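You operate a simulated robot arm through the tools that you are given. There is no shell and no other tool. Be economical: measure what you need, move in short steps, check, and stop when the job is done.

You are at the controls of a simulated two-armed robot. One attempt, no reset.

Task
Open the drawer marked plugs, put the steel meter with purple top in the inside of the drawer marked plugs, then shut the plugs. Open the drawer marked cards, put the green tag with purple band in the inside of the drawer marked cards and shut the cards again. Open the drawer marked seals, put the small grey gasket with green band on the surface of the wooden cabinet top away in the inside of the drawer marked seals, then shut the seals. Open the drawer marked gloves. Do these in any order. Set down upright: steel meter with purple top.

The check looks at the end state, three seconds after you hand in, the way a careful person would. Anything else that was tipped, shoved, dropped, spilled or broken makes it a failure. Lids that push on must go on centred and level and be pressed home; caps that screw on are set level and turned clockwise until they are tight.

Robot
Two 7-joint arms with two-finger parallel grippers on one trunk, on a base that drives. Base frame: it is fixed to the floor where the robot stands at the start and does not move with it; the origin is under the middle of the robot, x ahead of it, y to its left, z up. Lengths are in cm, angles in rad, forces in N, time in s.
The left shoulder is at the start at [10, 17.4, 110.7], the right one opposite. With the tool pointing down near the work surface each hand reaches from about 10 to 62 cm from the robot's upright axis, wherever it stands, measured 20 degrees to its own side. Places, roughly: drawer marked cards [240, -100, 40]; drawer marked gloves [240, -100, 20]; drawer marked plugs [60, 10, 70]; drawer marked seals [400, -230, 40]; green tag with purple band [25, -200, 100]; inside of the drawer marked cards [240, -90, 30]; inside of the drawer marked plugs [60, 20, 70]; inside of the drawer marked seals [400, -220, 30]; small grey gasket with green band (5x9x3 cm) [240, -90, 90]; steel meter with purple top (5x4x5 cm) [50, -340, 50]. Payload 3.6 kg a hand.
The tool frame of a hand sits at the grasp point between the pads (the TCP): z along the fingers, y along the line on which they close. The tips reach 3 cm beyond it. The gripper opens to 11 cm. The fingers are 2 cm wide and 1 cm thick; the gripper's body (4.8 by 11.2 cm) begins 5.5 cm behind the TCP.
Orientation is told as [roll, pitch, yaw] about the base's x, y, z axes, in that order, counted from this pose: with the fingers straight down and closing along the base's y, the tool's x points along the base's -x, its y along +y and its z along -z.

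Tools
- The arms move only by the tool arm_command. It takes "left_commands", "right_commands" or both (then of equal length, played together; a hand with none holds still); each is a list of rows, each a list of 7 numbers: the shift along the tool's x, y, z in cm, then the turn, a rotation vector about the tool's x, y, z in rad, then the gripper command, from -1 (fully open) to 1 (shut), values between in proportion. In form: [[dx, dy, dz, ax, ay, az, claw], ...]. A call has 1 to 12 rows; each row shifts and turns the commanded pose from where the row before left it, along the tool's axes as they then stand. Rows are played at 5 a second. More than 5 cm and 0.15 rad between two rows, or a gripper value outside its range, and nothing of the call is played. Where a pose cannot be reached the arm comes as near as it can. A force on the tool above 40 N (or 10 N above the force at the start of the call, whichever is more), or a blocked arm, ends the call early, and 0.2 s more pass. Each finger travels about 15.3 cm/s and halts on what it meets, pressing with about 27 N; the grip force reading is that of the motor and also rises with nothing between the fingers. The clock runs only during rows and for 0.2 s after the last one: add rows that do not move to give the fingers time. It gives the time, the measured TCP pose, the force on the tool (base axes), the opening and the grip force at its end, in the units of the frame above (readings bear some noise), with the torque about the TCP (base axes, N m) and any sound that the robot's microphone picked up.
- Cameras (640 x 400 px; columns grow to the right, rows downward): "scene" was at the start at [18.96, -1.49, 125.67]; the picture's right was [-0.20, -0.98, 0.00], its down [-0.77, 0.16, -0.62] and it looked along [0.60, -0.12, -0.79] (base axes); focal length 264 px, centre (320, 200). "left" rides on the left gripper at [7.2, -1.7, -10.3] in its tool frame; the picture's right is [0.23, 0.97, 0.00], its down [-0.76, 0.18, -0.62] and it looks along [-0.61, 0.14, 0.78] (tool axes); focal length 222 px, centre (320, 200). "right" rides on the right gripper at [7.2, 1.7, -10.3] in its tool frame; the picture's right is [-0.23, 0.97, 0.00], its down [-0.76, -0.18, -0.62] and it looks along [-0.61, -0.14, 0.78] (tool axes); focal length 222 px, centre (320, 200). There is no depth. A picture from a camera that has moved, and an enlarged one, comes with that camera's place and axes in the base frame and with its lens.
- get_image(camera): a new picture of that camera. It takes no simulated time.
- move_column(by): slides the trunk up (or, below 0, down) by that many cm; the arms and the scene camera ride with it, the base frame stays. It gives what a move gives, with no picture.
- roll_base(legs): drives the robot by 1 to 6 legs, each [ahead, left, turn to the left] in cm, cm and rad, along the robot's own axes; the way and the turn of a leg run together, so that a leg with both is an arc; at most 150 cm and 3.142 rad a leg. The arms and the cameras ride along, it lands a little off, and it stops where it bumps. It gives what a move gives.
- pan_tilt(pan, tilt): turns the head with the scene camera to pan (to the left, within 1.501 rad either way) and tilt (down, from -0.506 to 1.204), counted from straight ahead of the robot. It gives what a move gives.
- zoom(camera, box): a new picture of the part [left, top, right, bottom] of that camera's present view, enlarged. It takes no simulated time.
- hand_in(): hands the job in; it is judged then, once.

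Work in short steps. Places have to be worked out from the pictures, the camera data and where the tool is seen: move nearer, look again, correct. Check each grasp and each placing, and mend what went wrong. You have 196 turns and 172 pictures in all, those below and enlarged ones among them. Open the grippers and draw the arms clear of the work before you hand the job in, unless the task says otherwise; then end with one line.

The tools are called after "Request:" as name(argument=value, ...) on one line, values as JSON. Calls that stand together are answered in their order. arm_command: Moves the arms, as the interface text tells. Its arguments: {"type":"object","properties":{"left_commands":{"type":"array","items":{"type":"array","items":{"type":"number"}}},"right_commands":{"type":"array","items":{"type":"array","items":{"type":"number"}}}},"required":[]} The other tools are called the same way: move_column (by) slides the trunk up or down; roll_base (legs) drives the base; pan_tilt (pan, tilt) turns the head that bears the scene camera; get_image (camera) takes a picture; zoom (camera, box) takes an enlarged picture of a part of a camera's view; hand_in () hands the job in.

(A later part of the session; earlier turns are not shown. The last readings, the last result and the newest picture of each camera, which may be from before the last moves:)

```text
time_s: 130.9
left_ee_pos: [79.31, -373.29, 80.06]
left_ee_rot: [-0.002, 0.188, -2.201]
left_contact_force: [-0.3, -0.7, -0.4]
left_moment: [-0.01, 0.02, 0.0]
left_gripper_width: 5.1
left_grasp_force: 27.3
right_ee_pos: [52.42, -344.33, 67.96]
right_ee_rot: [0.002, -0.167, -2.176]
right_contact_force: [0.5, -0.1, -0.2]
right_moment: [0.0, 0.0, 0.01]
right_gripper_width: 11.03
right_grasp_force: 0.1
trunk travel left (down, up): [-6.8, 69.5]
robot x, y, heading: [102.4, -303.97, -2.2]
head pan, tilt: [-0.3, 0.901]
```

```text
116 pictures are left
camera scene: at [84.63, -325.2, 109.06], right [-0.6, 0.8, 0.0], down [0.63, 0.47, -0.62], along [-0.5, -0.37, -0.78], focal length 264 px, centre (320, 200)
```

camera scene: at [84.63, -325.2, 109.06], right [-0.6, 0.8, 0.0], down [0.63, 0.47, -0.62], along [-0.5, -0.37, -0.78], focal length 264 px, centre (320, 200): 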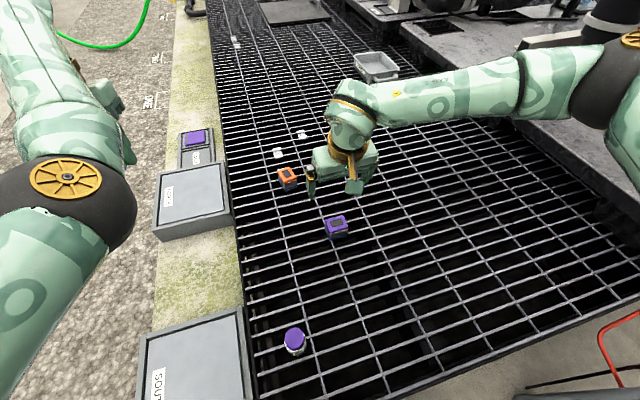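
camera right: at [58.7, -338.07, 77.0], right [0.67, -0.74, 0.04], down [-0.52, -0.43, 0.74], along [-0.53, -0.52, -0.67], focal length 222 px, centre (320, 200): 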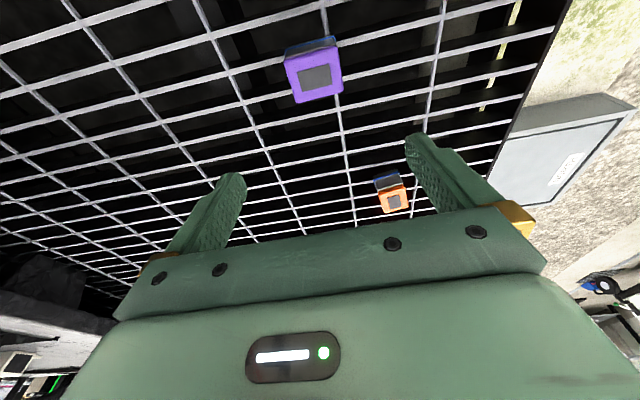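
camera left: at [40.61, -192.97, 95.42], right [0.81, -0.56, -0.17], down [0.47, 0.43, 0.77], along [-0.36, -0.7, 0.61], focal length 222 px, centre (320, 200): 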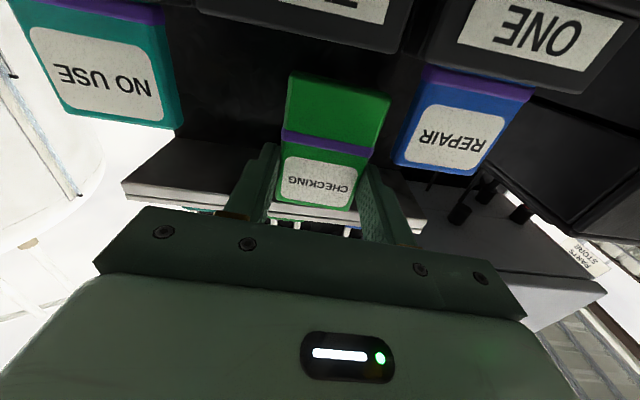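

Meter aligned with the hand (52.7,-344), top z≈53. I descend vertically 15.5 cm.

Request:
arm_command(right_commands=[[0.33, 0, 2, 0, 0, 0, -1], [0.33, 0, 2, 0, 0, 0, -1], [0.33, 0, 2, 0, 0, 0, -1], [0.33, 0, 2, 0, 0, 0, -1], [0.33, 0, 2, 0, 0, 0, -1], [0.33, 0, 2, 0, 0, 0, -1], [0.33, 0, 2, 0, 0, 0, -1], [0.2, 0, 1.2, 0, 0, 0, -1], [0, 0, 0, 0, 0, 0, -1]])

Request:
get_image(camera="right")

Request:
zoom(camera="scene", box=[240, 120, 440, 260])

```text
time_s: 132.9
left_ee_pos: [79.36, -373.0, 80.35]
left_ee_rot: [-0.003, 0.185, -2.201]
left_contact_force: [-0.3, 0.4, -0.4]
left_moment: [-0.01, 0.03, 0.02]
left_gripper_width: 5.11
left_grasp_force: 26.7
right_ee_pos: [52.58, -344.08, 53.1]
right_ee_rot: [0.0, -0.174, -2.179]
right_contact_force: [1.0, 5.7, 36.0]
right_moment: [1.33, 1.27, -0.48]
right_gripper_width: 10.99
right_grasp_force: 0.0
trunk travel left (down, up): [-6.8, 69.5]
robot x, y, heading: [102.67, -304.45, -2.202]
head pan, tilt: [-0.3, 0.901]
```

```text
115 pictures are left
camera right: at [58.9, -338.03, 62.09], right [0.67, -0.74, 0.04], down [-0.51, -0.42, 0.75], along [-0.53, -0.52, -0.67], focal length 222 px, centre (320, 200)
```

right: 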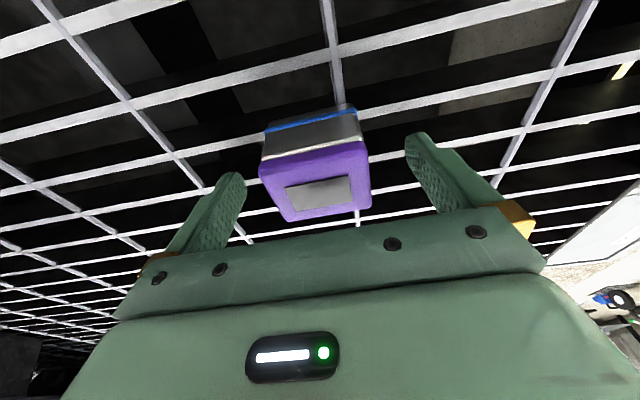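

```text
2.86 times, centred on (340, 190) of scene
camera zoom: at [84.91, -324.94, 109.21], right [-0.6, 0.8, 0.0], down [0.63, 0.47, -0.62], along [-0.5, -0.37, -0.78], focal length 756 px, centre (263, 229)
```

zoom: 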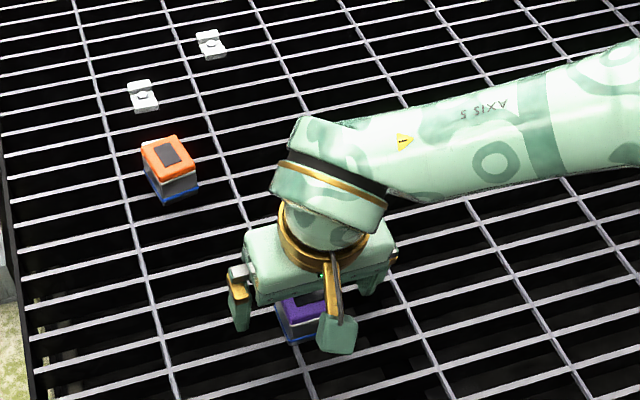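

Fingertips have just touched the grate (surface z≈50). I raise 0.8 cm, centre 0.4 cm, and close on the meter.

Request:
arm_command(right_commands=[[-0.1, -0.4, -0.8, 0, 0, 0, -1], [0, 0, 0, 0, 0, 0, -0.3], [0, 0, 0, 0, 0, 0, 0.1], [0, 0, 0, 0, 0, 0, 0.5], [0, 0, 0, 0, 0, 0, 1], [0, 0, 0, 0, 0, 0, 1]])

Request:
get_image(camera="right")

```text
time_s: 134.3
left_ee_pos: [79.26, -373.2, 79.96]
left_ee_rot: [-0.002, 0.189, -2.2]
left_contact_force: [-0.7, -0.5, -0.6]
left_moment: [-0.02, 0.01, 0.01]
left_gripper_width: 5.09
left_grasp_force: 26.9
right_ee_pos: [52.05, -343.96, 53.43]
right_ee_rot: [0.002, -0.166, -2.177]
right_contact_force: [0.2, 0.0, -0.2]
right_moment: [-0.03, 0.0, -0.01]
right_gripper_width: 4.94
right_grasp_force: 26.9
trunk travel left (down, up): [-6.8, 69.5]
robot x, y, heading: [102.76, -303.94, -2.198]
head pan, tilt: [-0.3, 0.901]
```

```text
113 pictures are left
camera right: at [58.41, -337.84, 62.51], right [0.67, -0.74, 0.04], down [-0.52, -0.43, 0.74], along [-0.53, -0.52, -0.67], focal length 222 px, centre (320, 200)
```

right: 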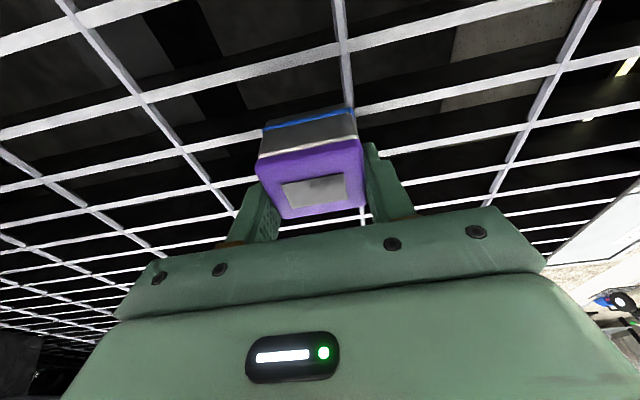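

Grip holds at 4.9 cm. I lift 14 cm.

Request:
arm_command(right_commands=[[-0.2, 0, -1.2, 0, 0, 0, 1], [-0.33, 0, -2, 0, 0, 0, 1], [-0.33, 0, -2, 0, 0, 0, 1], [-0.33, 0, -2, 0, 0, 0, 1], [-0.33, 0, -2, 0, 0, 0, 1], [-0.33, 0, -2, 0, 0, 0, 1], [-0.33, 0, -2, 0, 0, 0, 1], [0, 0, 0, 0, 0, 0, 1]])

Request:
get_image(camera="right")

Request:
get_image(camera="scene")

Request:
get_image(camera="left")

```text
time_s: 136.1
left_ee_pos: [79.23, -373.29, 79.93]
left_ee_rot: [-0.001, 0.189, -2.201]
left_contact_force: [0.1, -0.1, -1.5]
left_moment: [0.03, -0.01, 0.0]
left_gripper_width: 5.11
left_grasp_force: 27.1
right_ee_pos: [51.85, -344.11, 67.07]
right_ee_rot: [0.004, -0.165, -2.179]
right_contact_force: [0.2, 0.4, -0.6]
right_moment: [0.0, 0.01, 0.0]
right_gripper_width: 4.98
right_grasp_force: 26.7
trunk travel left (down, up): [-6.8, 69.5]
robot x, y, heading: [102.59, -304.17, -2.204]
head pan, tilt: [-0.3, 0.901]
```

```text
112 pictures are left
camera right: at [58.29, -337.84, 76.01], right [0.67, -0.74, 0.04], down [-0.52, -0.43, 0.74], along [-0.53, -0.52, -0.67], focal length 222 px, centre (320, 200)
```

right: 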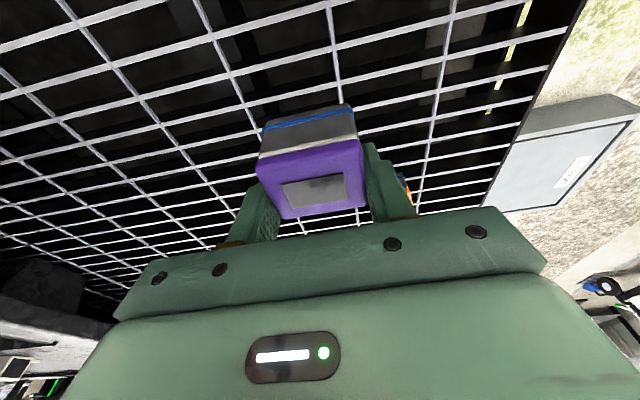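

```text
111 pictures are left
camera scene: at [84.61, -325.22, 109.05], right [-0.6, 0.8, 0.0], down [0.63, 0.47, -0.62], along [-0.5, -0.37, -0.78], focal length 264 px, centre (320, 200)
```

scene: 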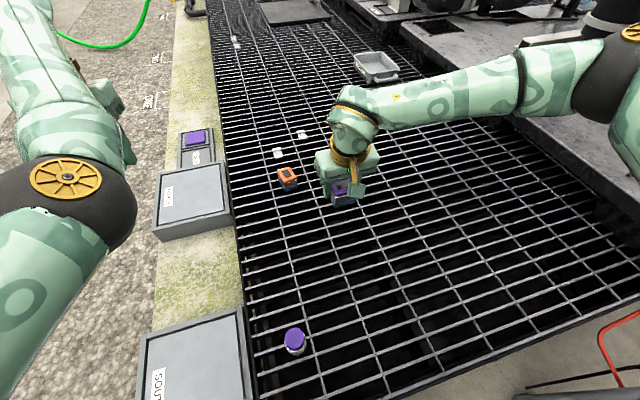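

```text
110 pictures are left
camera left: at [81.0, -368.09, 91.44], right [0.92, -0.39, 0.04], down [-0.36, -0.8, 0.47], along [-0.15, -0.45, -0.88], focal length 222 px, centre (320, 200)
```

left: 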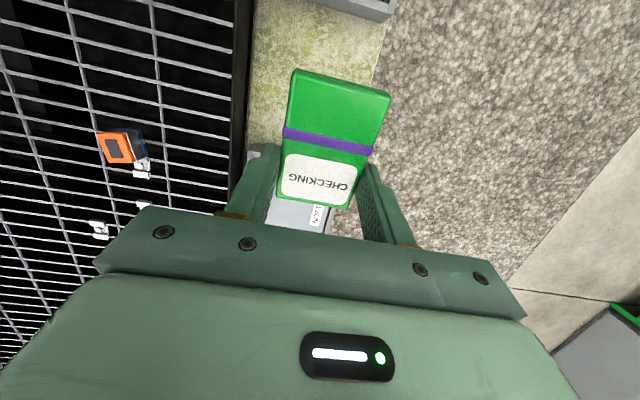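

Both items are held. I slide left and back out between the ledge and stand, then check around.

Request:
roll_base(legs=[[-3, 14, 0], [-70, 4, 0]])

Request:
move_column(by=22)

Request:
get_image(camera="scene")

```text
time_s: 140.8
left_ee_pos: [135.77, -325.41, 79.92]
left_ee_rot: [-0.002, 0.188, -2.206]
left_contact_force: [-0.6, -0.5, -0.4]
left_moment: [0.03, 0.03, -0.01]
left_gripper_width: 5.11
left_grasp_force: 26.8
right_ee_pos: [108.56, -296.05, 67.1]
right_ee_rot: [0.001, -0.165, -2.185]
right_contact_force: [0.6, 0.3, -1.2]
right_moment: [0.01, 0.0, 0.01]
right_gripper_width: 4.95
right_grasp_force: 26.8
trunk travel left (down, up): [-6.8, 69.5]
robot x, y, heading: [159.32, -256.12, -2.206]
head pan, tilt: [-0.3, 0.901]
```

```text
time_s: 143.2
left_ee_pos: [138.04, -322.13, 111.79]
left_ee_rot: [-0.001, 0.023, -2.204]
left_contact_force: [0.8, 0.5, -0.2]
left_moment: [0.03, 0.0, -0.01]
left_gripper_width: 5.11
left_grasp_force: 26.8
right_ee_pos: [108.48, -296.03, 88.84]
right_ee_rot: [0.002, -0.164, -2.183]
right_contact_force: [0.4, 0.0, -1.7]
right_moment: [-0.03, 0.02, 0.01]
right_gripper_width: 4.95
right_grasp_force: 27.0
trunk travel left (down, up): [-28.8, 47.5]
robot x, y, heading: [159.47, -256.6, -2.203]
head pan, tilt: [-0.3, 0.901]
```

```text
109 pictures are left
camera scene: at [148.48, -267.61, 132.19], right [-0.6, 0.8, 0.0], down [0.63, 0.47, -0.62], along [-0.5, -0.37, -0.78], focal length 264 px, centre (320, 200)
```

scene: 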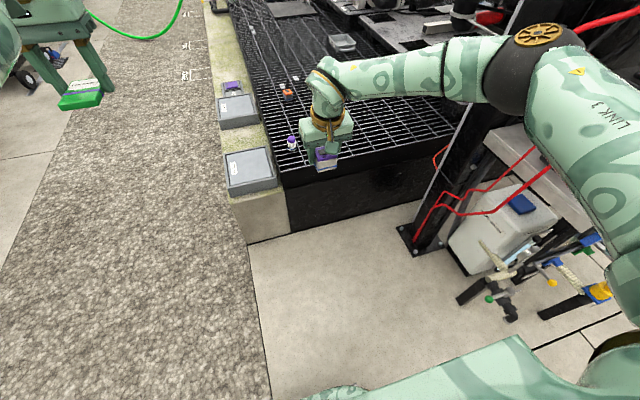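

Everything is clear. I draw both hands back for driving.

Request:
arm_command(right_commands=[[2, 0, 0, 0, 0, 0, 1], [2.5, 0, 0, 0, 0, 0, 1], [2.5, 0, 0, 0, 0, 0, 1], [2.5, 0, 0, 0, 0, 0, 1], [2.5, 0, 0, 0, 0, 0, 1], [2.5, 0, 0, 0, 0, 0, 1], [2.5, 0, 0, 0, 0, 0, 1], [0, 0, 0, 0, 0, 0, 1]], left_commands=[[2, 0, 0, 0, 0, 0, 1], [2.5, 0, 0.5, 0, 0, 0, 1], [2.5, 0, 0.5, 0, 0, 0, 1], [2.5, 0, 0.5, 0, 0, 0, 1], [2.5, 0, 0.5, 0, 0, 0, 1], [2.5, 0, 0.5, 0, 0, 0, 1], [2.5, 0, 0.5, 0, 0, 0, 1], [0, 0, 0, 0, 0, 0, 1]])

Request:
roll_base(legs=[[-40, 0, 0], [0, 0, 3.131]])

Request:
pan_tilt(pan=0.5, tilt=0.5)

Request:
get_image(camera="scene")

```text
time_s: 145.0
left_ee_pos: [144.97, -320.25, 109.56]
left_ee_rot: [-0.003, 0.022, -2.207]
left_contact_force: [-0.2, 0.9, -0.6]
left_moment: [0.02, 0.01, -0.02]
left_gripper_width: 5.12
left_grasp_force: 27.0
left hand out of reach, approached as far as the arm can: row 2, 3, 4, 5, 6, 7
right_ee_pos: [118.03, -282.2, 86.2]
right_ee_rot: [0.004, -0.166, -2.184]
right_contact_force: [-0.5, -0.8, -1.9]
right_moment: [0.01, -0.01, 0.0]
right_gripper_width: 4.98
right_grasp_force: 27.4
trunk travel left (down, up): [-28.8, 47.5]
robot x, y, heading: [159.48, -256.24, -2.204]
head pan, tilt: [-0.3, 0.901]
```

```text
time_s: 155.0
left_ee_pos: [194.24, -158.08, 109.61]
left_ee_rot: [-0.002, 0.022, 0.996]
left_contact_force: [0.5, 0.3, -0.3]
left_moment: [0.04, 0.03, -0.01]
left_gripper_width: 5.11
left_grasp_force: 26.1
right_ee_pos: [223.28, -194.43, 86.37]
right_ee_rot: [0.001, -0.165, 1.019]
right_contact_force: [-0.1, 0.5, -1.9]
right_moment: [0.02, 0.01, 0.01]
right_gripper_width: 4.99
right_grasp_force: 27.1
trunk travel left (down, up): [-28.8, 47.5]
robot x, y, heading: [183.87, -222.58, 0.995]
head pan, tilt: [-0.3, 0.901]
```

```text
time_s: 156.1
left_ee_pos: [194.17, -158.09, 109.58]
left_ee_rot: [-0.002, 0.023, 0.996]
left_contact_force: [0.3, -0.9, 0.8]
left_moment: [-0.03, 0.01, -0.04]
left_gripper_width: 5.09
left_grasp_force: 26.5
right_ee_pos: [223.47, -194.51, 86.26]
right_ee_rot: [0.002, -0.165, 1.019]
right_contact_force: [1.0, -1.0, -1.2]
right_moment: [-0.01, -0.01, 0.0]
right_gripper_width: 4.97
right_grasp_force: 26.9
trunk travel left (down, up): [-28.8, 47.5]
robot x, y, heading: [183.32, -223.08, 0.998]
head pan, tilt: [0.499, 0.499]
```

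```text
108 pictures are left
camera scene: at [189.07, -206.7, 135.6], right [1.0, -0.07, 0.0], down [-0.04, -0.48, -0.88], along [0.06, 0.88, -0.48], focal length 264 px, centre (320, 200)
```

scene: 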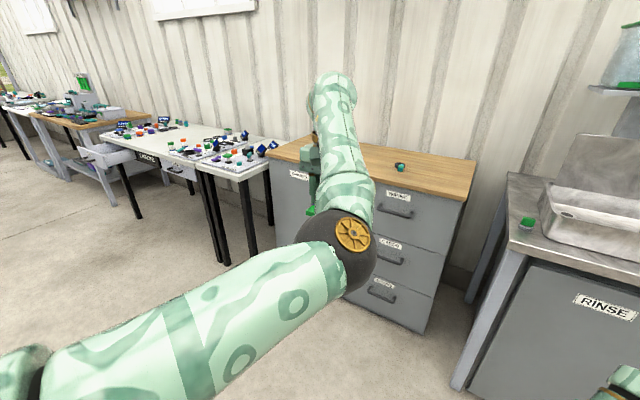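

The wooden cabinet with its drawers is right ahead-left. I zoom in to read labels for later.

Request:
zoom(camera="scene", box=[260, 130, 480, 330])

```text
2.00 times, centred on (370, 230) of scene
camera zoom: at [189.07, -206.7, 135.6], right [1.0, -0.07, 0.0], down [-0.04, -0.48, -0.88], along [0.06, 0.88, -0.48], focal length 529 px, centre (220, 140)
```

zoom: 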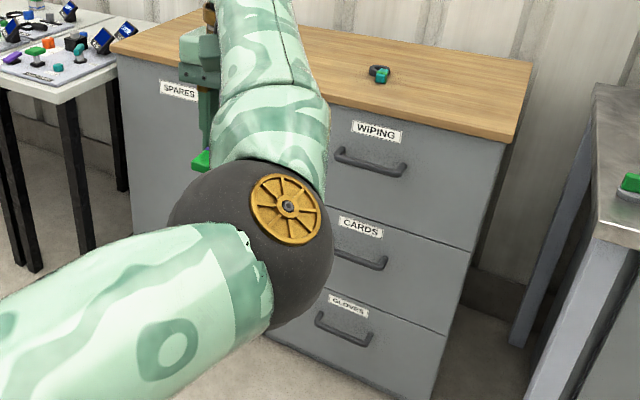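

WIPING, CARDS, GLOVES read top to bottom. Now to the open plugs drawer with the meter: I slide left about 254 cm along the tables.

Request:
roll_base(legs=[[5, 127, 0], [5, 127, 0], [0, 0, -0.038]])

Request:
pan_tilt(pan=-0.2, tilt=0.6)

Request:
get_image(camera="scene")

```text
time_s: 169.1
left_ee_pos: [-13.7, -10.8, 109.67]
left_ee_rot: [-0.002, 0.023, 0.952]
left_contact_force: [0.1, 0.3, 0.2]
left_moment: [0.0, -0.02, -0.01]
left_gripper_width: 5.06
left_grasp_force: 26.5
right_ee_pos: [13.72, -48.43, 86.17]
right_ee_rot: [0.001, -0.165, 0.971]
right_contact_force: [0.3, -0.1, -0.8]
right_moment: [0.05, -0.01, 0.01]
right_gripper_width: 4.97
right_grasp_force: 27.0
trunk travel left (down, up): [-28.8, 47.5]
robot x, y, heading: [-27.06, -74.88, 0.954]
head pan, tilt: [0.499, 0.499]
```

```text
time_s: 170.1
left_ee_pos: [-13.8, -10.82, 109.62]
left_ee_rot: [-0.001, 0.024, 0.951]
left_contact_force: [-0.6, 0.5, 0.1]
left_moment: [-0.04, -0.04, -0.02]
left_gripper_width: 5.08
left_grasp_force: 27.4
right_ee_pos: [13.7, -48.42, 86.36]
right_ee_rot: [0.002, -0.166, 0.972]
right_contact_force: [0.3, -0.2, -1.2]
right_moment: [-0.01, 0.0, -0.01]
right_gripper_width: 4.96
right_grasp_force: 27.0
trunk travel left (down, up): [-28.8, 47.5]
robot x, y, heading: [-27.44, -75.26, 0.954]
head pan, tilt: [-0.201, 0.6]
```

```text
106 pictures are left
camera scene: at [-15.71, -62.08, 134.69], right [0.68, -0.73, 0.0], down [-0.41, -0.39, -0.82], along [0.6, 0.56, -0.57], focal length 264 px, centre (320, 200)
```

scene: 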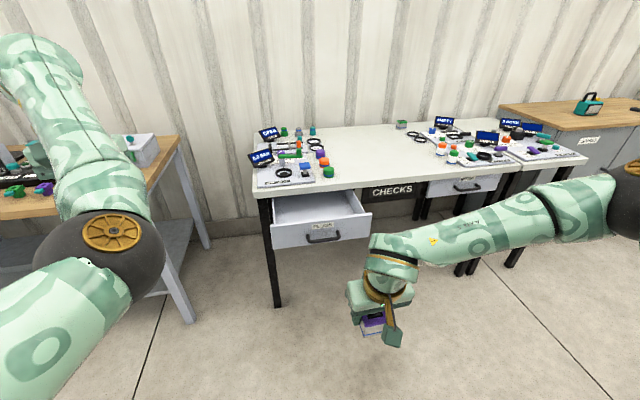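

The drawer is open and clear; the spot for the meter is about (42.6,-5.4). I drive forward 44 cm to bring the right hand near.

Request:
roll_base(legs=[[44, 1.3, 0]])

Request:
pan_tilt(pan=-0.3, tilt=0.9)

Request:
get_image(camera="scene")

Request:
get_image(camera="right")

```text
time_s: 172.8
left_ee_pos: [10.35, 25.16, 109.61]
left_ee_rot: [-0.001, 0.022, 0.951]
left_contact_force: [-0.5, -0.3, -0.8]
left_moment: [0.01, -0.02, 0.0]
left_gripper_width: 5.09
left_grasp_force: 26.9
right_ee_pos: [37.77, -12.43, 86.15]
right_ee_rot: [0.002, -0.167, 0.972]
right_contact_force: [0.3, 0.3, -1.3]
right_moment: [-0.03, -0.03, -0.01]
right_gripper_width: 4.97
right_grasp_force: 26.6
trunk travel left (down, up): [-28.8, 47.5]
robot x, y, heading: [-3.07, -39.41, 0.952]
head pan, tilt: [-0.201, 0.6]
```

```text
time_s: 173.6
left_ee_pos: [10.35, 25.22, 109.6]
left_ee_rot: [-0.001, 0.023, 0.949]
left_contact_force: [0.2, 0.2, -0.3]
left_moment: [0.01, -0.03, -0.01]
left_gripper_width: 5.08
left_grasp_force: 26.7
right_ee_pos: [37.74, -12.41, 86.23]
right_ee_rot: [0.001, -0.166, 0.97]
right_contact_force: [0.0, 0.6, -0.4]
right_moment: [0.03, -0.02, -0.02]
right_gripper_width: 4.96
right_grasp_force: 27.6
trunk travel left (down, up): [-28.8, 47.5]
robot x, y, heading: [-2.88, -38.85, 0.951]
head pan, tilt: [-0.3, 0.901]
```

```text
105 pictures are left
camera scene: at [7.89, -27.52, 132.22], right [0.61, -0.8, 0.0], down [-0.62, -0.48, -0.62], along [0.49, 0.38, -0.78], focal length 264 px, centre (320, 200)
```

scene: 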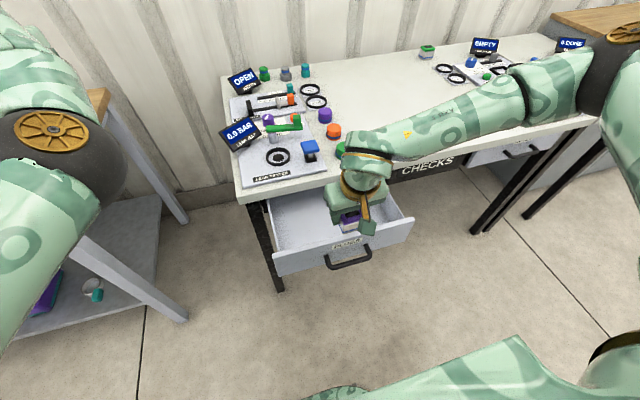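

```text
104 pictures are left
camera right: at [31.3, -18.97, 95.29], right [-0.68, 0.73, 0.04], down [0.51, 0.43, 0.74], along [0.53, 0.52, -0.67], focal length 222 px, centre (320, 200)
```

right: 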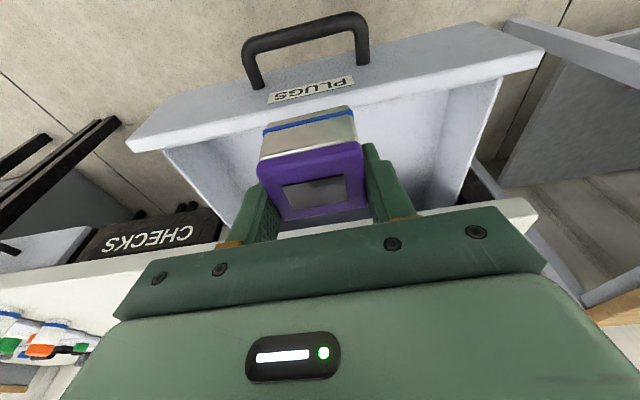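

The meter is just inside the drawer's front; I move 8 cm further in, then lower 8 cm and look.

Request:
arm_command(right_commands=[[-2, 0, 0.33, 0, 0, 0, 1], [-2, 0, 0.33, 0, 0, 0, 1], [-2, 0, 0.33, 0, 0, 0, 1], [-1.9, 0, 0.33, 0, 0, 0, 1], [0.33, 0, 2, 0, 0, 0, 1], [0.33, 0, 2, 0, 0, 0, 1], [0.33, 0, 2, 0, 0, 0, 1], [0.2, 0, 1.5, 0, 0, 0, 1], [0, 0, 0, 0, 0, 0, 1]])

Request:
get_image(camera="right")

Request:
zoom(camera="scene", box=[220, 100, 460, 290])

```text
time_s: 175.6
left_ee_pos: [10.41, 25.13, 109.64]
left_ee_rot: [-0.001, 0.024, 0.949]
left_contact_force: [-0.5, 0.4, -0.4]
left_moment: [0.03, 0.03, 0.03]
left_gripper_width: 5.12
left_grasp_force: 26.9
right_ee_pos: [42.17, -5.72, 78.77]
right_ee_rot: [0.001, -0.166, 0.973]
right_contact_force: [0.8, 0.2, -1.8]
right_moment: [0.01, 0.0, 0.04]
right_gripper_width: 4.96
right_grasp_force: 26.8
trunk travel left (down, up): [-28.8, 47.5]
robot x, y, heading: [-3.31, -39.06, 0.952]
head pan, tilt: [-0.3, 0.901]
```

```text
103 pictures are left
camera right: at [35.87, -12.21, 87.79], right [-0.68, 0.73, 0.04], down [0.51, 0.43, 0.74], along [0.53, 0.52, -0.67], focal length 222 px, centre (320, 200)
```

right: 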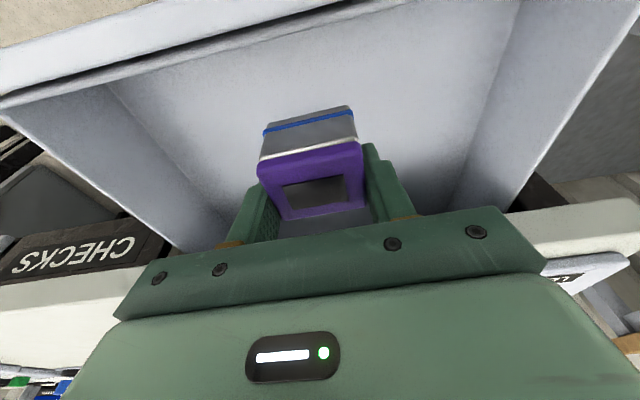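

```text
2.11 times, centred on (340, 195) of scene
camera zoom: at [7.88, -27.53, 132.22], right [0.61, -0.8, 0.0], down [-0.62, -0.48, -0.62], along [0.49, 0.38, -0.78], focal length 557 px, centre (278, 210)
```

zoom: 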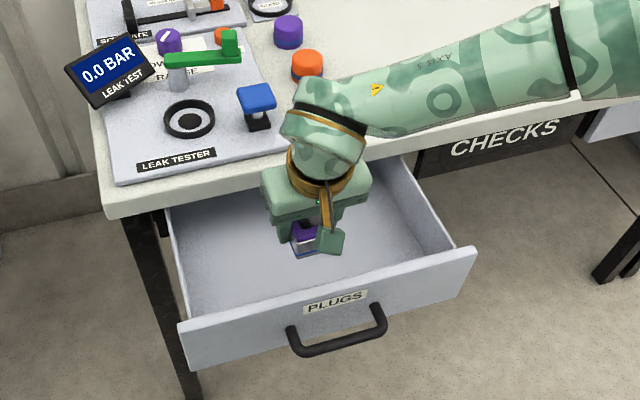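

The meter is inside over the drawer floor. I lower in small steps toward the floor.

Request:
arm_command(right_commands=[[0.17, 0, 1, 0, 0, 0, 1], [0.17, 0, 1, 0, 0, 0, 1], [0.17, 0, 1, 0, 0, 0, 1], [0.17, 0, 1, 0, 0, 0, 1], [0.17, 0, 1, 0, 0, 0, 1], [0, 0, 0, 0, 0, 0, 1]])

Request:
get_image(camera="right")

```text
time_s: 177.0
left_ee_pos: [10.37, 25.2, 109.59]
left_ee_rot: [-0.002, 0.023, 0.951]
left_contact_force: [0.3, 0.5, -1.3]
left_moment: [0.01, 0.02, 0.02]
left_gripper_width: 5.1
left_grasp_force: 26.9
right_ee_pos: [42.36, -5.86, 73.69]
right_ee_rot: [0.003, -0.165, 0.971]
right_contact_force: [-0.4, -0.2, -0.6]
right_moment: [0.04, 0.0, -0.01]
right_gripper_width: 4.97
right_grasp_force: 27.1
trunk travel left (down, up): [-28.8, 47.5]
robot x, y, heading: [-2.92, -38.78, 0.955]
head pan, tilt: [-0.3, 0.901]
```

```text
101 pictures are left
camera right: at [35.85, -12.33, 82.7], right [-0.68, 0.73, 0.04], down [0.51, 0.43, 0.74], along [0.53, 0.52, -0.67], focal length 222 px, centre (320, 200)
```

right: 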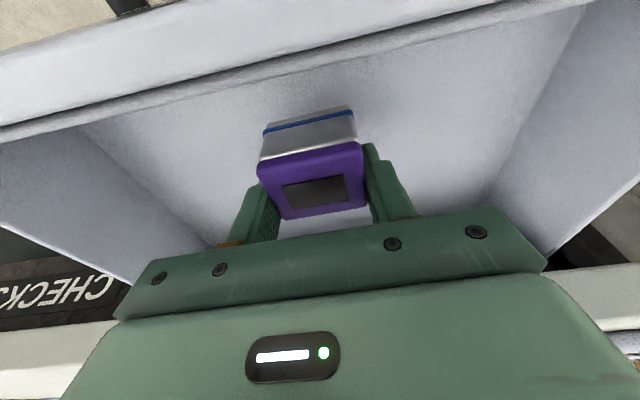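

No contact yet; I go down in half-centimetre steps.

Request:
arm_command(right_commands=[[0.08, 0, 0.5, 0, 0, 0, 1], [0.08, 0, 0.5, 0, 0, 0, 1], [0.08, 0, 0.5, 0, 0, 0, 1], [0.08, 0, 0.5, 0, 0, 0, 1], [0.08, 0, 0.5, 0, 0, 0, 1], [0, 0, 0, 0, 0, 0, 1]])

Request:
get_image(camera="scene")

```text
time_s: 178.4
left_ee_pos: [10.38, 25.16, 109.66]
left_ee_rot: [-0.001, 0.023, 0.95]
left_contact_force: [-0.5, 0.1, -0.3]
left_moment: [0.01, 0.02, 0.01]
left_gripper_width: 5.09
left_grasp_force: 26.9
right_ee_pos: [42.39, -5.76, 71.1]
right_ee_rot: [0.002, -0.166, 0.972]
right_contact_force: [-0.4, -1.5, -0.8]
right_moment: [0.0, -0.02, -0.02]
right_gripper_width: 4.98
right_grasp_force: 26.5
trunk travel left (down, up): [-28.8, 47.5]
robot x, y, heading: [-3.18, -38.91, 0.95]
head pan, tilt: [-0.3, 0.901]
```

```text
100 pictures are left
camera scene: at [7.88, -27.52, 132.22], right [0.61, -0.8, 0.0], down [-0.62, -0.48, -0.62], along [0.49, 0.38, -0.78], focal length 264 px, centre (320, 200)
```

scene: 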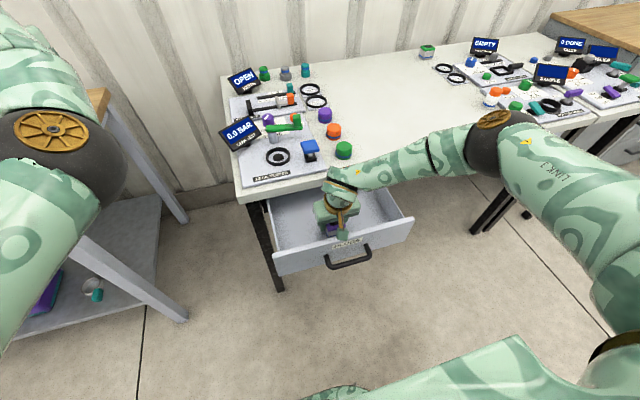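

Still free; the forearm clears the table items. Continue down.

Request:
arm_command(right_commands=[[0.08, 0, 0.5, 0, 0, 0, 1], [0.08, 0, 0.5, 0, 0, 0, 1], [0.08, 0, 0.5, 0, 0, 0, 1], [0.08, 0, 0.5, 0, 0, 0, 1], [0, 0, 0, 0, 0, 0, 1]])

Request:
get_image(camera="right")

```text
time_s: 179.2
left_ee_pos: [10.4, 25.17, 109.79]
left_ee_rot: [-0.002, 0.021, 0.949]
left_contact_force: [0.8, 0.2, -0.1]
left_moment: [-0.01, 0.02, 0.02]
left_gripper_width: 5.08
left_grasp_force: 26.4
right_ee_pos: [42.6, -5.24, 70.25]
right_ee_rot: [0.001, -0.18, 0.97]
right_contact_force: [0.7, -1.8, 23.5]
right_moment: [-0.73, -0.23, 0.06]
right_gripper_width: 4.96
right_grasp_force: 27.2
trunk travel left (down, up): [-28.8, 47.5]
robot x, y, heading: [-2.88, -38.92, 0.951]
head pan, tilt: [-0.3, 0.901]
stopped in row 4 (right hand): the force on the tool passed its limit at 46 N (the readings are from after the stop); the commanded pose is now the measured one
```

```text
99 pictures are left
camera right: at [36.09, -11.88, 79.15], right [-0.68, 0.73, 0.04], down [0.51, 0.42, 0.75], along [0.53, 0.53, -0.66], focal length 222 px, centre (320, 200)
```

right: 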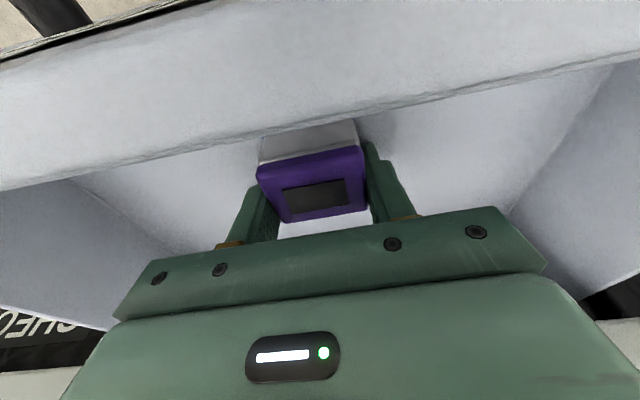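

Contact with the floor at z≈66.8 (23 N). I relax up 0.3 cm and open the fingers slowly.

Request:
arm_command(right_commands=[[0, 0, -0.2, 0, 0, 0, 1], [0, 0, 0, 0, 0, 0, 0.0], [0, 0, 0, 0, 0, 0, -0.3], [0, 0, 0, 0, 0, 0, -0.3]])

Request:
get_image(camera="right")

```text
time_s: 180.2
left_ee_pos: [10.15, 25.08, 109.64]
left_ee_rot: [-0.001, 0.02, 0.95]
left_contact_force: [-0.2, 0.8, -0.3]
left_moment: [-0.01, 0.02, -0.02]
left_gripper_width: 5.07
left_grasp_force: 27.1
right_ee_pos: [42.39, -5.5, 70.34]
right_ee_rot: [0.002, -0.177, 0.972]
right_contact_force: [-6.2, 3.1, 16.0]
right_moment: [-0.28, -0.22, -0.07]
right_gripper_width: 6.8
right_grasp_force: 0.1
trunk travel left (down, up): [-28.8, 47.5]
robot x, y, heading: [-3.15, -38.74, 0.95]
head pan, tilt: [-0.3, 0.901]
```

```text
98 pictures are left
camera right: at [35.87, -12.06, 79.19], right [-0.68, 0.73, 0.04], down [0.51, 0.43, 0.75], along [0.53, 0.53, -0.66], focal length 222 px, centre (320, 200)
```

right: 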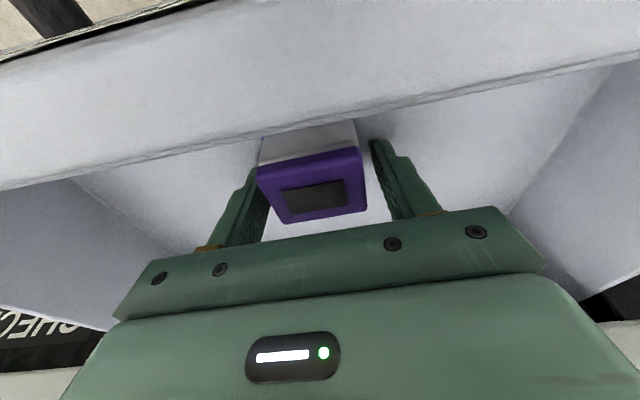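

The meter is released. I lift the hand straight up.

Request:
arm_command(right_commands=[[-0.17, 0, -1, 0, 0, 0, -0.3], [-0.33, 0, -2, 0, 0, 0, -0.3], [-0.33, 0, -2, 0, 0, 0, -0.3], [-0.33, 0, -2, 0, 0, 0, -0.3], [-0.33, 0, -2, 0, 0, 0, -0.3], [-0.33, 0, -2, 0, 0, 0, -0.3], [-0.33, 0, -2, 0, 0, 0, -0.3], [0, 0, 0, 0, 0, 0, -0.3]])

Request:
get_image(camera="right")

Request:
zoom(camera="scene", box=[220, 100, 460, 290])

```text
time_s: 182.0
left_ee_pos: [10.45, 25.16, 109.64]
left_ee_rot: [-0.002, 0.022, 0.95]
left_contact_force: [0.6, 1.1, -0.3]
left_moment: [-0.01, -0.02, 0.02]
left_gripper_width: 5.09
left_grasp_force: 26.6
right_ee_pos: [42.5, -5.74, 83.33]
right_ee_rot: [0.003, -0.176, 0.97]
right_contact_force: [0.9, -0.3, -0.7]
right_moment: [0.0, -0.03, -0.02]
right_gripper_width: 7.15
right_grasp_force: 0.0
trunk travel left (down, up): [-28.8, 47.5]
robot x, y, heading: [-3.11, -39.18, 0.954]
head pan, tilt: [-0.3, 0.901]
```

```text
97 pictures are left
camera right: at [36.01, -12.27, 92.34], right [-0.68, 0.73, 0.04], down [0.51, 0.43, 0.75], along [0.53, 0.53, -0.67], focal length 222 px, centre (320, 200)
```

right: 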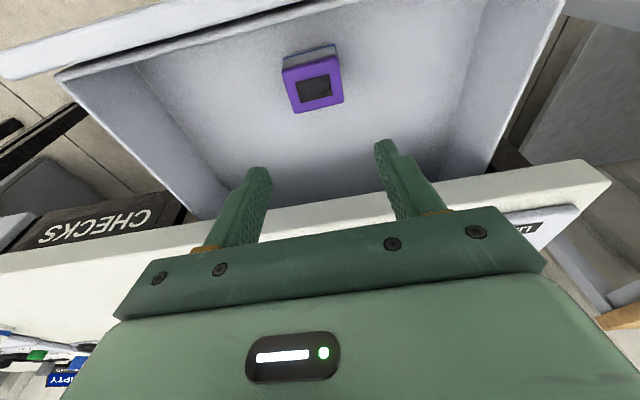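

```text
2.11 times, centred on (340, 195) of scene
camera zoom: at [7.9, -27.52, 132.21], right [0.61, -0.8, 0.0], down [-0.62, -0.48, -0.62], along [0.49, 0.38, -0.78], focal length 557 px, centre (278, 210)
```

zoom: 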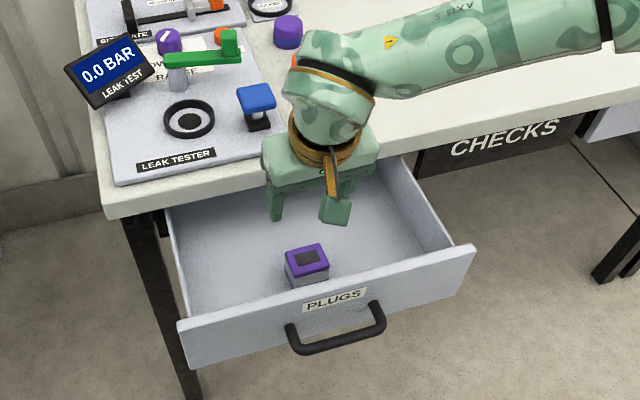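

The meter stands upright in the drawer. I close the fingers, back out in front of the drawer, and lower the fingers to push the front panel above the handle.

Request:
roll_base(legs=[[-18, 0, 0]])

Request:
arm_command(right_commands=[[0, 0, 0, 0, 0, 0, 1], [0.33, 0, 2, 0, 0, 0, 1], [0.33, 0, 2, 0, 0, 0, 1], [0.33, 0, 2, 0, 0, 0, 1], [0.33, 0, 2, 0, 0, 0, 1], [0, 0, 0, 0, 0, 0, 1]])

Request:
get_image(camera="scene")

Request:
get_image(camera="right")

```text
time_s: 183.5
left_ee_pos: [-0.12, 10.29, 109.77]
left_ee_rot: [-0.001, 0.022, 0.951]
left_contact_force: [0.3, 0.1, -1.4]
left_moment: [0.0, -0.02, -0.03]
left_gripper_width: 5.1
left_grasp_force: 26.3
right_ee_pos: [31.88, -20.56, 83.46]
right_ee_rot: [0.003, -0.175, 0.972]
right_contact_force: [-0.7, 0.2, 0.5]
right_moment: [0.01, 0.01, -0.02]
right_gripper_width: 7.16
right_grasp_force: 0.2
trunk travel left (down, up): [-28.8, 47.5]
robot x, y, heading: [-13.73, -53.94, 0.95]
head pan, tilt: [-0.3, 0.901]
```

```text
time_s: 184.9
left_ee_pos: [-0.17, 10.44, 109.61]
left_ee_rot: [-0.001, 0.021, 0.951]
left_contact_force: [-0.1, -0.6, -0.8]
left_moment: [0.01, 0.03, 0.01]
left_gripper_width: 5.1
left_grasp_force: 27.8
right_ee_pos: [31.95, -20.31, 75.23]
right_ee_rot: [0.002, -0.175, 0.971]
right_contact_force: [-0.3, -0.1, 0.0]
right_moment: [-0.03, -0.02, -0.02]
right_gripper_width: 0.0
right_grasp_force: 27.2
trunk travel left (down, up): [-28.8, 47.5]
robot x, y, heading: [-14.07, -54.07, 0.95]
head pan, tilt: [-0.3, 0.901]
```

```text
95 pictures are left
camera scene: at [-2.64, -42.29, 132.22], right [0.61, -0.79, 0.0], down [-0.62, -0.48, -0.62], along [0.49, 0.38, -0.78], focal length 264 px, centre (320, 200)
```

scene: 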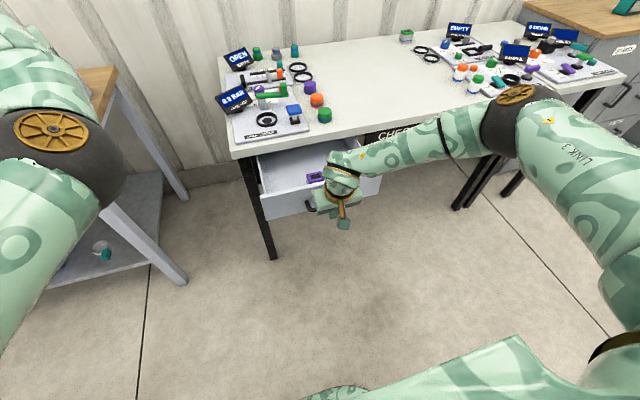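

```text
94 pictures are left
camera right: at [25.52, -26.87, 84.21], right [-0.68, 0.73, 0.04], down [0.51, 0.43, 0.75], along [0.53, 0.53, -0.67], focal length 222 px, centre (320, 200)
```

right: 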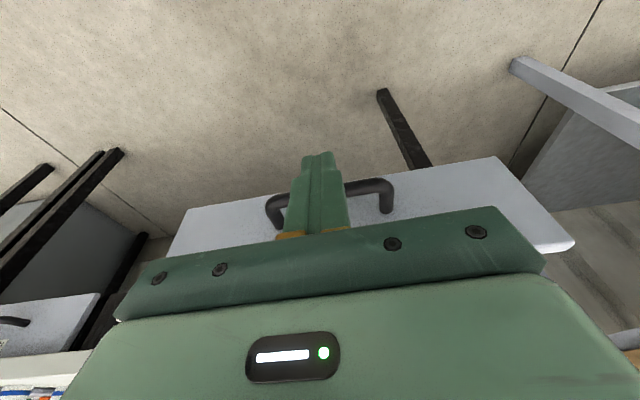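

The fingers stand before the panel centre, just above the handle. I push forward with the base in stages.

Request:
roll_base(legs=[[15, 0, 0]])

Request:
get_image(camera="scene")

```text
time_s: 186.3
left_ee_pos: [8.75, 22.97, 109.45]
left_ee_rot: [-0.002, 0.025, 0.95]
left_contact_force: [-0.5, 0.8, -0.5]
left_moment: [0.03, 0.02, -0.01]
left_gripper_width: 5.06
left_grasp_force: 26.9
right_ee_pos: [40.89, -7.97, 75.17]
right_ee_rot: [0.003, -0.173, 0.972]
right_contact_force: [-0.2, 0.3, -0.3]
right_moment: [-0.02, -0.01, 0.0]
right_gripper_width: 0.0
right_grasp_force: 27.0
trunk travel left (down, up): [-28.8, 47.5]
robot x, y, heading: [-5.12, -41.34, 0.946]
head pan, tilt: [-0.3, 0.901]
```

```text
93 pictures are left
camera scene: at [6.28, -29.83, 132.19], right [0.61, -0.8, 0.0], down [-0.62, -0.48, -0.62], along [0.49, 0.37, -0.78], focal length 264 px, centre (320, 200)
```

scene: 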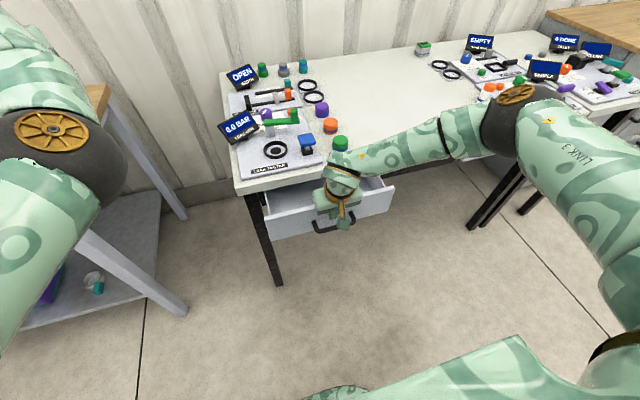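

The drawer is closing. I push 8 more and look.

Request:
roll_base(legs=[[8, 0, 0]])

Request:
get_image(camera="scene")

```text
time_s: 187.4
left_ee_pos: [13.58, 29.52, 109.54]
left_ee_rot: [0.0, 0.026, 0.947]
left_contact_force: [-0.1, 0.6, -0.3]
left_moment: [-0.01, 0.0, -0.02]
left_gripper_width: 5.07
left_grasp_force: 27.4
right_ee_pos: [45.69, -1.39, 75.28]
right_ee_rot: [0.002, -0.173, 0.97]
right_contact_force: [0.6, 0.7, -0.5]
right_moment: [0.0, 0.03, -0.02]
right_gripper_width: 0.0
right_grasp_force: 27.0
trunk travel left (down, up): [-28.8, 47.5]
robot x, y, heading: [-0.03, -34.75, 0.948]
head pan, tilt: [-0.3, 0.901]
```

```text
92 pictures are left
camera scene: at [11.03, -23.19, 132.19], right [0.61, -0.8, 0.0], down [-0.62, -0.48, -0.62], along [0.49, 0.37, -0.78], focal length 264 px, centre (320, 200)
```

scene: 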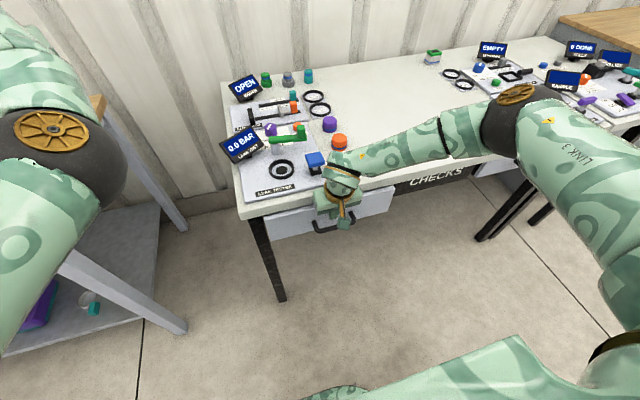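

Nearly shut; a last push of 4 cm until it stops.

Request:
roll_base(legs=[[4, 0, 0]])

Request:
get_image(camera="right")

```text
time_s: 188.3
left_ee_pos: [15.33, 31.62, 109.68]
left_ee_rot: [0.0, 0.023, 0.948]
left_contact_force: [-0.4, -0.1, -0.1]
left_moment: [0.01, -0.01, 0.01]
left_gripper_width: 5.08
left_grasp_force: 26.6
right_ee_pos: [46.84, 0.33, 74.86]
right_ee_rot: [0.002, -0.156, 0.966]
right_contact_force: [-0.3, -0.6, 0.1]
right_moment: [0.01, -0.03, -0.01]
right_gripper_width: 0.0
right_grasp_force: 26.6
trunk travel left (down, up): [-28.8, 47.5]
robot x, y, heading: [1.45, -32.6, 0.946]
head pan, tilt: [-0.3, 0.901]
stopped in leg 1: the force on the tool passed its limit at 62 N (the readings are from after the stop); the commanded pose is now the measured one
```

```text
91 pictures are left
camera right: at [40.5, -5.92, 84.1], right [-0.67, 0.74, 0.04], down [0.52, 0.44, 0.73], along [0.53, 0.51, -0.68], focal length 222 px, centre (320, 200)
```

right: 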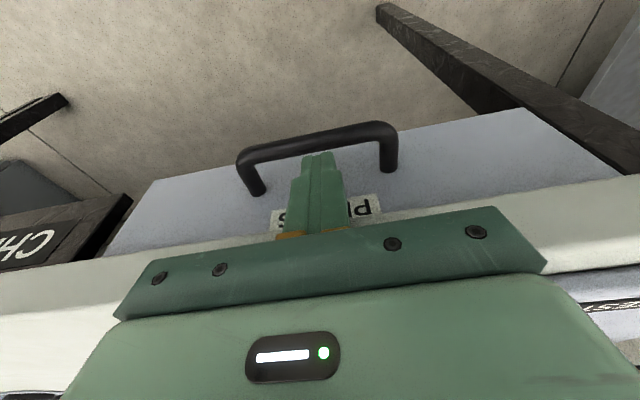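

The drawer has come home (62 N stop). I back off and verify, plus check the table items.

Request:
roll_base(legs=[[-40, 0, 0]])

Request:
get_image(camera="scene")

```text
time_s: 190.8
left_ee_pos: [-7.84, -0.62, 109.69]
left_ee_rot: [0.001, 0.022, 0.948]
left_contact_force: [-0.5, -0.5, -0.1]
left_moment: [0.0, -0.02, 0.02]
left_gripper_width: 5.06
left_grasp_force: 27.1
right_ee_pos: [23.89, -31.96, 75.14]
right_ee_rot: [0.003, -0.156, 0.961]
right_contact_force: [0.0, 0.7, 0.7]
right_moment: [0.01, 0.0, -0.03]
right_gripper_width: 0.0
right_grasp_force: 27.0
trunk travel left (down, up): [-28.8, 47.5]
robot x, y, heading: [-21.51, -64.58, 0.952]
head pan, tilt: [-0.3, 0.901]
```

```text
90 pictures are left
camera scene: at [-10.49, -53.3, 132.23], right [0.6, -0.8, 0.0], down [-0.62, -0.47, -0.62], along [0.49, 0.38, -0.78], focal length 264 px, centre (320, 200)
```

scene: 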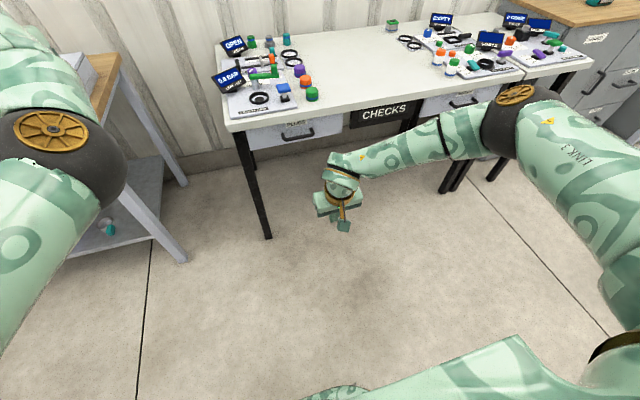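

Plugs is shut and the table items stand. Before the cabinet work I tuck the left hand (tag) lower and further back, here in free space.

Request:
arm_command(left_commands=[[0, 0, 2, 0, 0, 0, 1], [0, 0, 2, 0, 0, 0, 1], [0, 0, 2, 0, 0, 0, 1], [0, 0, 2, 0, 0, 0, 1], [0, 0, 2, 0, 0, 0, 1], [0, 0, 2, 0, 0, 0, 1], [2, 0, 0, 0, 0, 0, 1], [2, 0, 0, 0, 0, 0, 1], [2, 0, 0, 0, 0, 0, 1], [2, 0, 0, 0, 0, 0, 1], [2, 0, 0, 0, 0, 0, 1], [2, 0, 0, 0, 0, 0, 1]])

Request:
arm_command(left_commands=[[2, 0, 0, 0, 0, 0, 1], [2, 0, 0, 0, 0, 0, 1], [2, 0, 0, 0, 0, 0, 1], [2, 0, 0, 0, 0, 0, 1], [2, 0, 0, 0, 0, 0, 1], [2, 0, 0, 0, 0, 0, 1], [2, 0, 0, 0, 0, 0, 1], [0, 0, 0, 0, 0, 0, 1]])

Request:
get_image(camera="scene")

```text
time_s: 193.3
left_ee_pos: [-14.84, -3.6, 95.1]
left_ee_rot: [-0.001, 0.024, 0.95]
left_contact_force: [0.8, 1.1, -0.4]
left_moment: [-0.01, -0.03, -0.01]
left_gripper_width: 5.09
left_grasp_force: 27.2
left hand out of reach, approached as far as the arm can: row 8, 9, 10, 11, 12
right_ee_pos: [23.92, -31.79, 75.02]
right_ee_rot: [0.002, -0.155, 0.964]
right_contact_force: [0.0, -0.3, -0.9]
right_moment: [-0.04, -0.01, 0.02]
right_gripper_width: 0.03
right_grasp_force: 26.9
trunk travel left (down, up): [-28.8, 47.5]
robot x, y, heading: [-21.48, -64.25, 0.947]
head pan, tilt: [-0.3, 0.901]
```

```text
time_s: 195.2
left_ee_pos: [-24.83, -7.18, 92.11]
left_ee_rot: [0.0, 0.023, 0.946]
left_contact_force: [-0.1, 0.5, -0.3]
left_moment: [0.03, 0.01, 0.01]
left_gripper_width: 5.1
left_grasp_force: 27.0
left hand out of reach, approached as far as the arm can: row 1, 2, 3, 4, 5, 6, 7
right_ee_pos: [23.9, -31.86, 74.97]
right_ee_rot: [0.003, -0.154, 0.963]
right_contact_force: [-0.5, -0.2, -0.1]
right_moment: [0.03, 0.0, -0.01]
right_gripper_width: 0.0
right_grasp_force: 27.4
trunk travel left (down, up): [-28.8, 47.5]
robot x, y, heading: [-21.4, -64.89, 0.949]
head pan, tilt: [-0.3, 0.901]
```

```text
89 pictures are left
camera scene: at [-10.43, -53.23, 132.22], right [0.6, -0.8, 0.0], down [-0.62, -0.47, -0.62], along [0.49, 0.37, -0.78], focal length 264 px, centre (320, 200)
```

scene: 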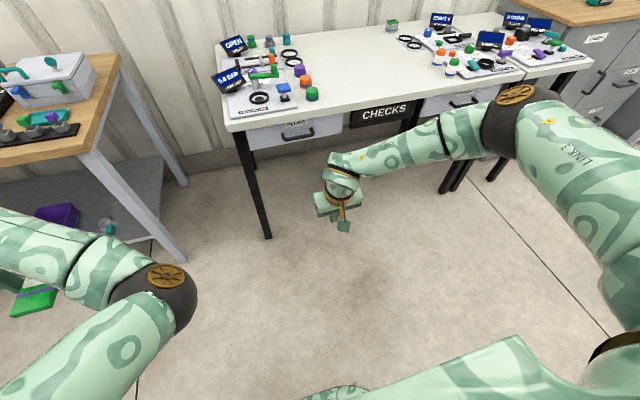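

The left hand with tag is tucked at the left side. Now I drive to the wooden cabinet: slide right 223 cm, then forward a little.

Request:
roll_base(legs=[[0, -112, 0], [0, -112, 0], [28, 0, 0]])

Request:
pan_tilt(pan=0, tilt=0.7)

Request:
get_image(camera="scene")

```text
time_s: 207.7
left_ee_pos: [172.16, -116.81, 92.02]
left_ee_rot: [0.001, 0.024, 0.923]
left_contact_force: [-0.4, -0.3, -0.3]
left_moment: [-0.03, -0.01, 0.0]
left_gripper_width: 5.07
left_grasp_force: 27.1
right_ee_pos: [220.28, -142.63, 75.03]
right_ee_rot: [0.002, -0.154, 0.939]
right_contact_force: [-0.1, 0.8, 0.0]
right_moment: [0.0, 0.0, 0.02]
right_gripper_width: 0.01
right_grasp_force: 26.8
trunk travel left (down, up): [-28.8, 47.5]
robot x, y, heading: [174.09, -174.22, 0.926]
head pan, tilt: [-0.3, 0.901]
```

```text
time_s: 208.5
left_ee_pos: [172.27, -116.85, 92.17]
left_ee_rot: [0.0, 0.025, 0.922]
left_contact_force: [0.0, -0.7, 0.4]
left_moment: [0.0, -0.01, 0.0]
left_gripper_width: 5.1
left_grasp_force: 26.9
right_ee_pos: [220.23, -142.74, 75.02]
right_ee_rot: [0.003, -0.156, 0.94]
right_contact_force: [-0.7, -0.4, -0.9]
right_moment: [-0.01, 0.0, -0.02]
right_gripper_width: 0.0
right_grasp_force: 27.4
trunk travel left (down, up): [-28.8, 47.5]
robot x, y, heading: [174.35, -174.77, 0.929]
head pan, tilt: [0.0, 0.7]
```

```text
88 pictures are left
camera scene: at [184.48, -160.83, 133.83], right [0.8, -0.6, 0.0], down [-0.39, -0.51, -0.76], along [0.46, 0.61, -0.65], focal length 264 px, centre (320, 200)
```

scene: 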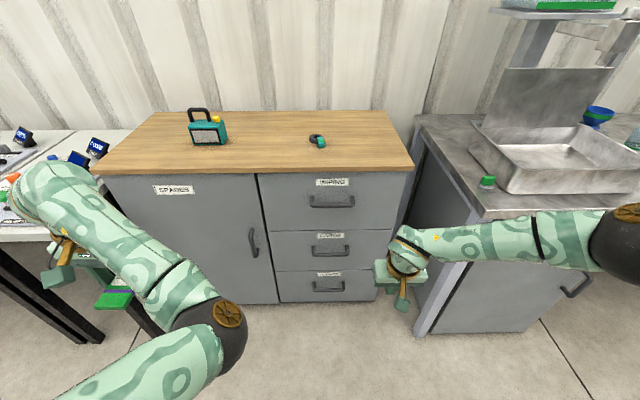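

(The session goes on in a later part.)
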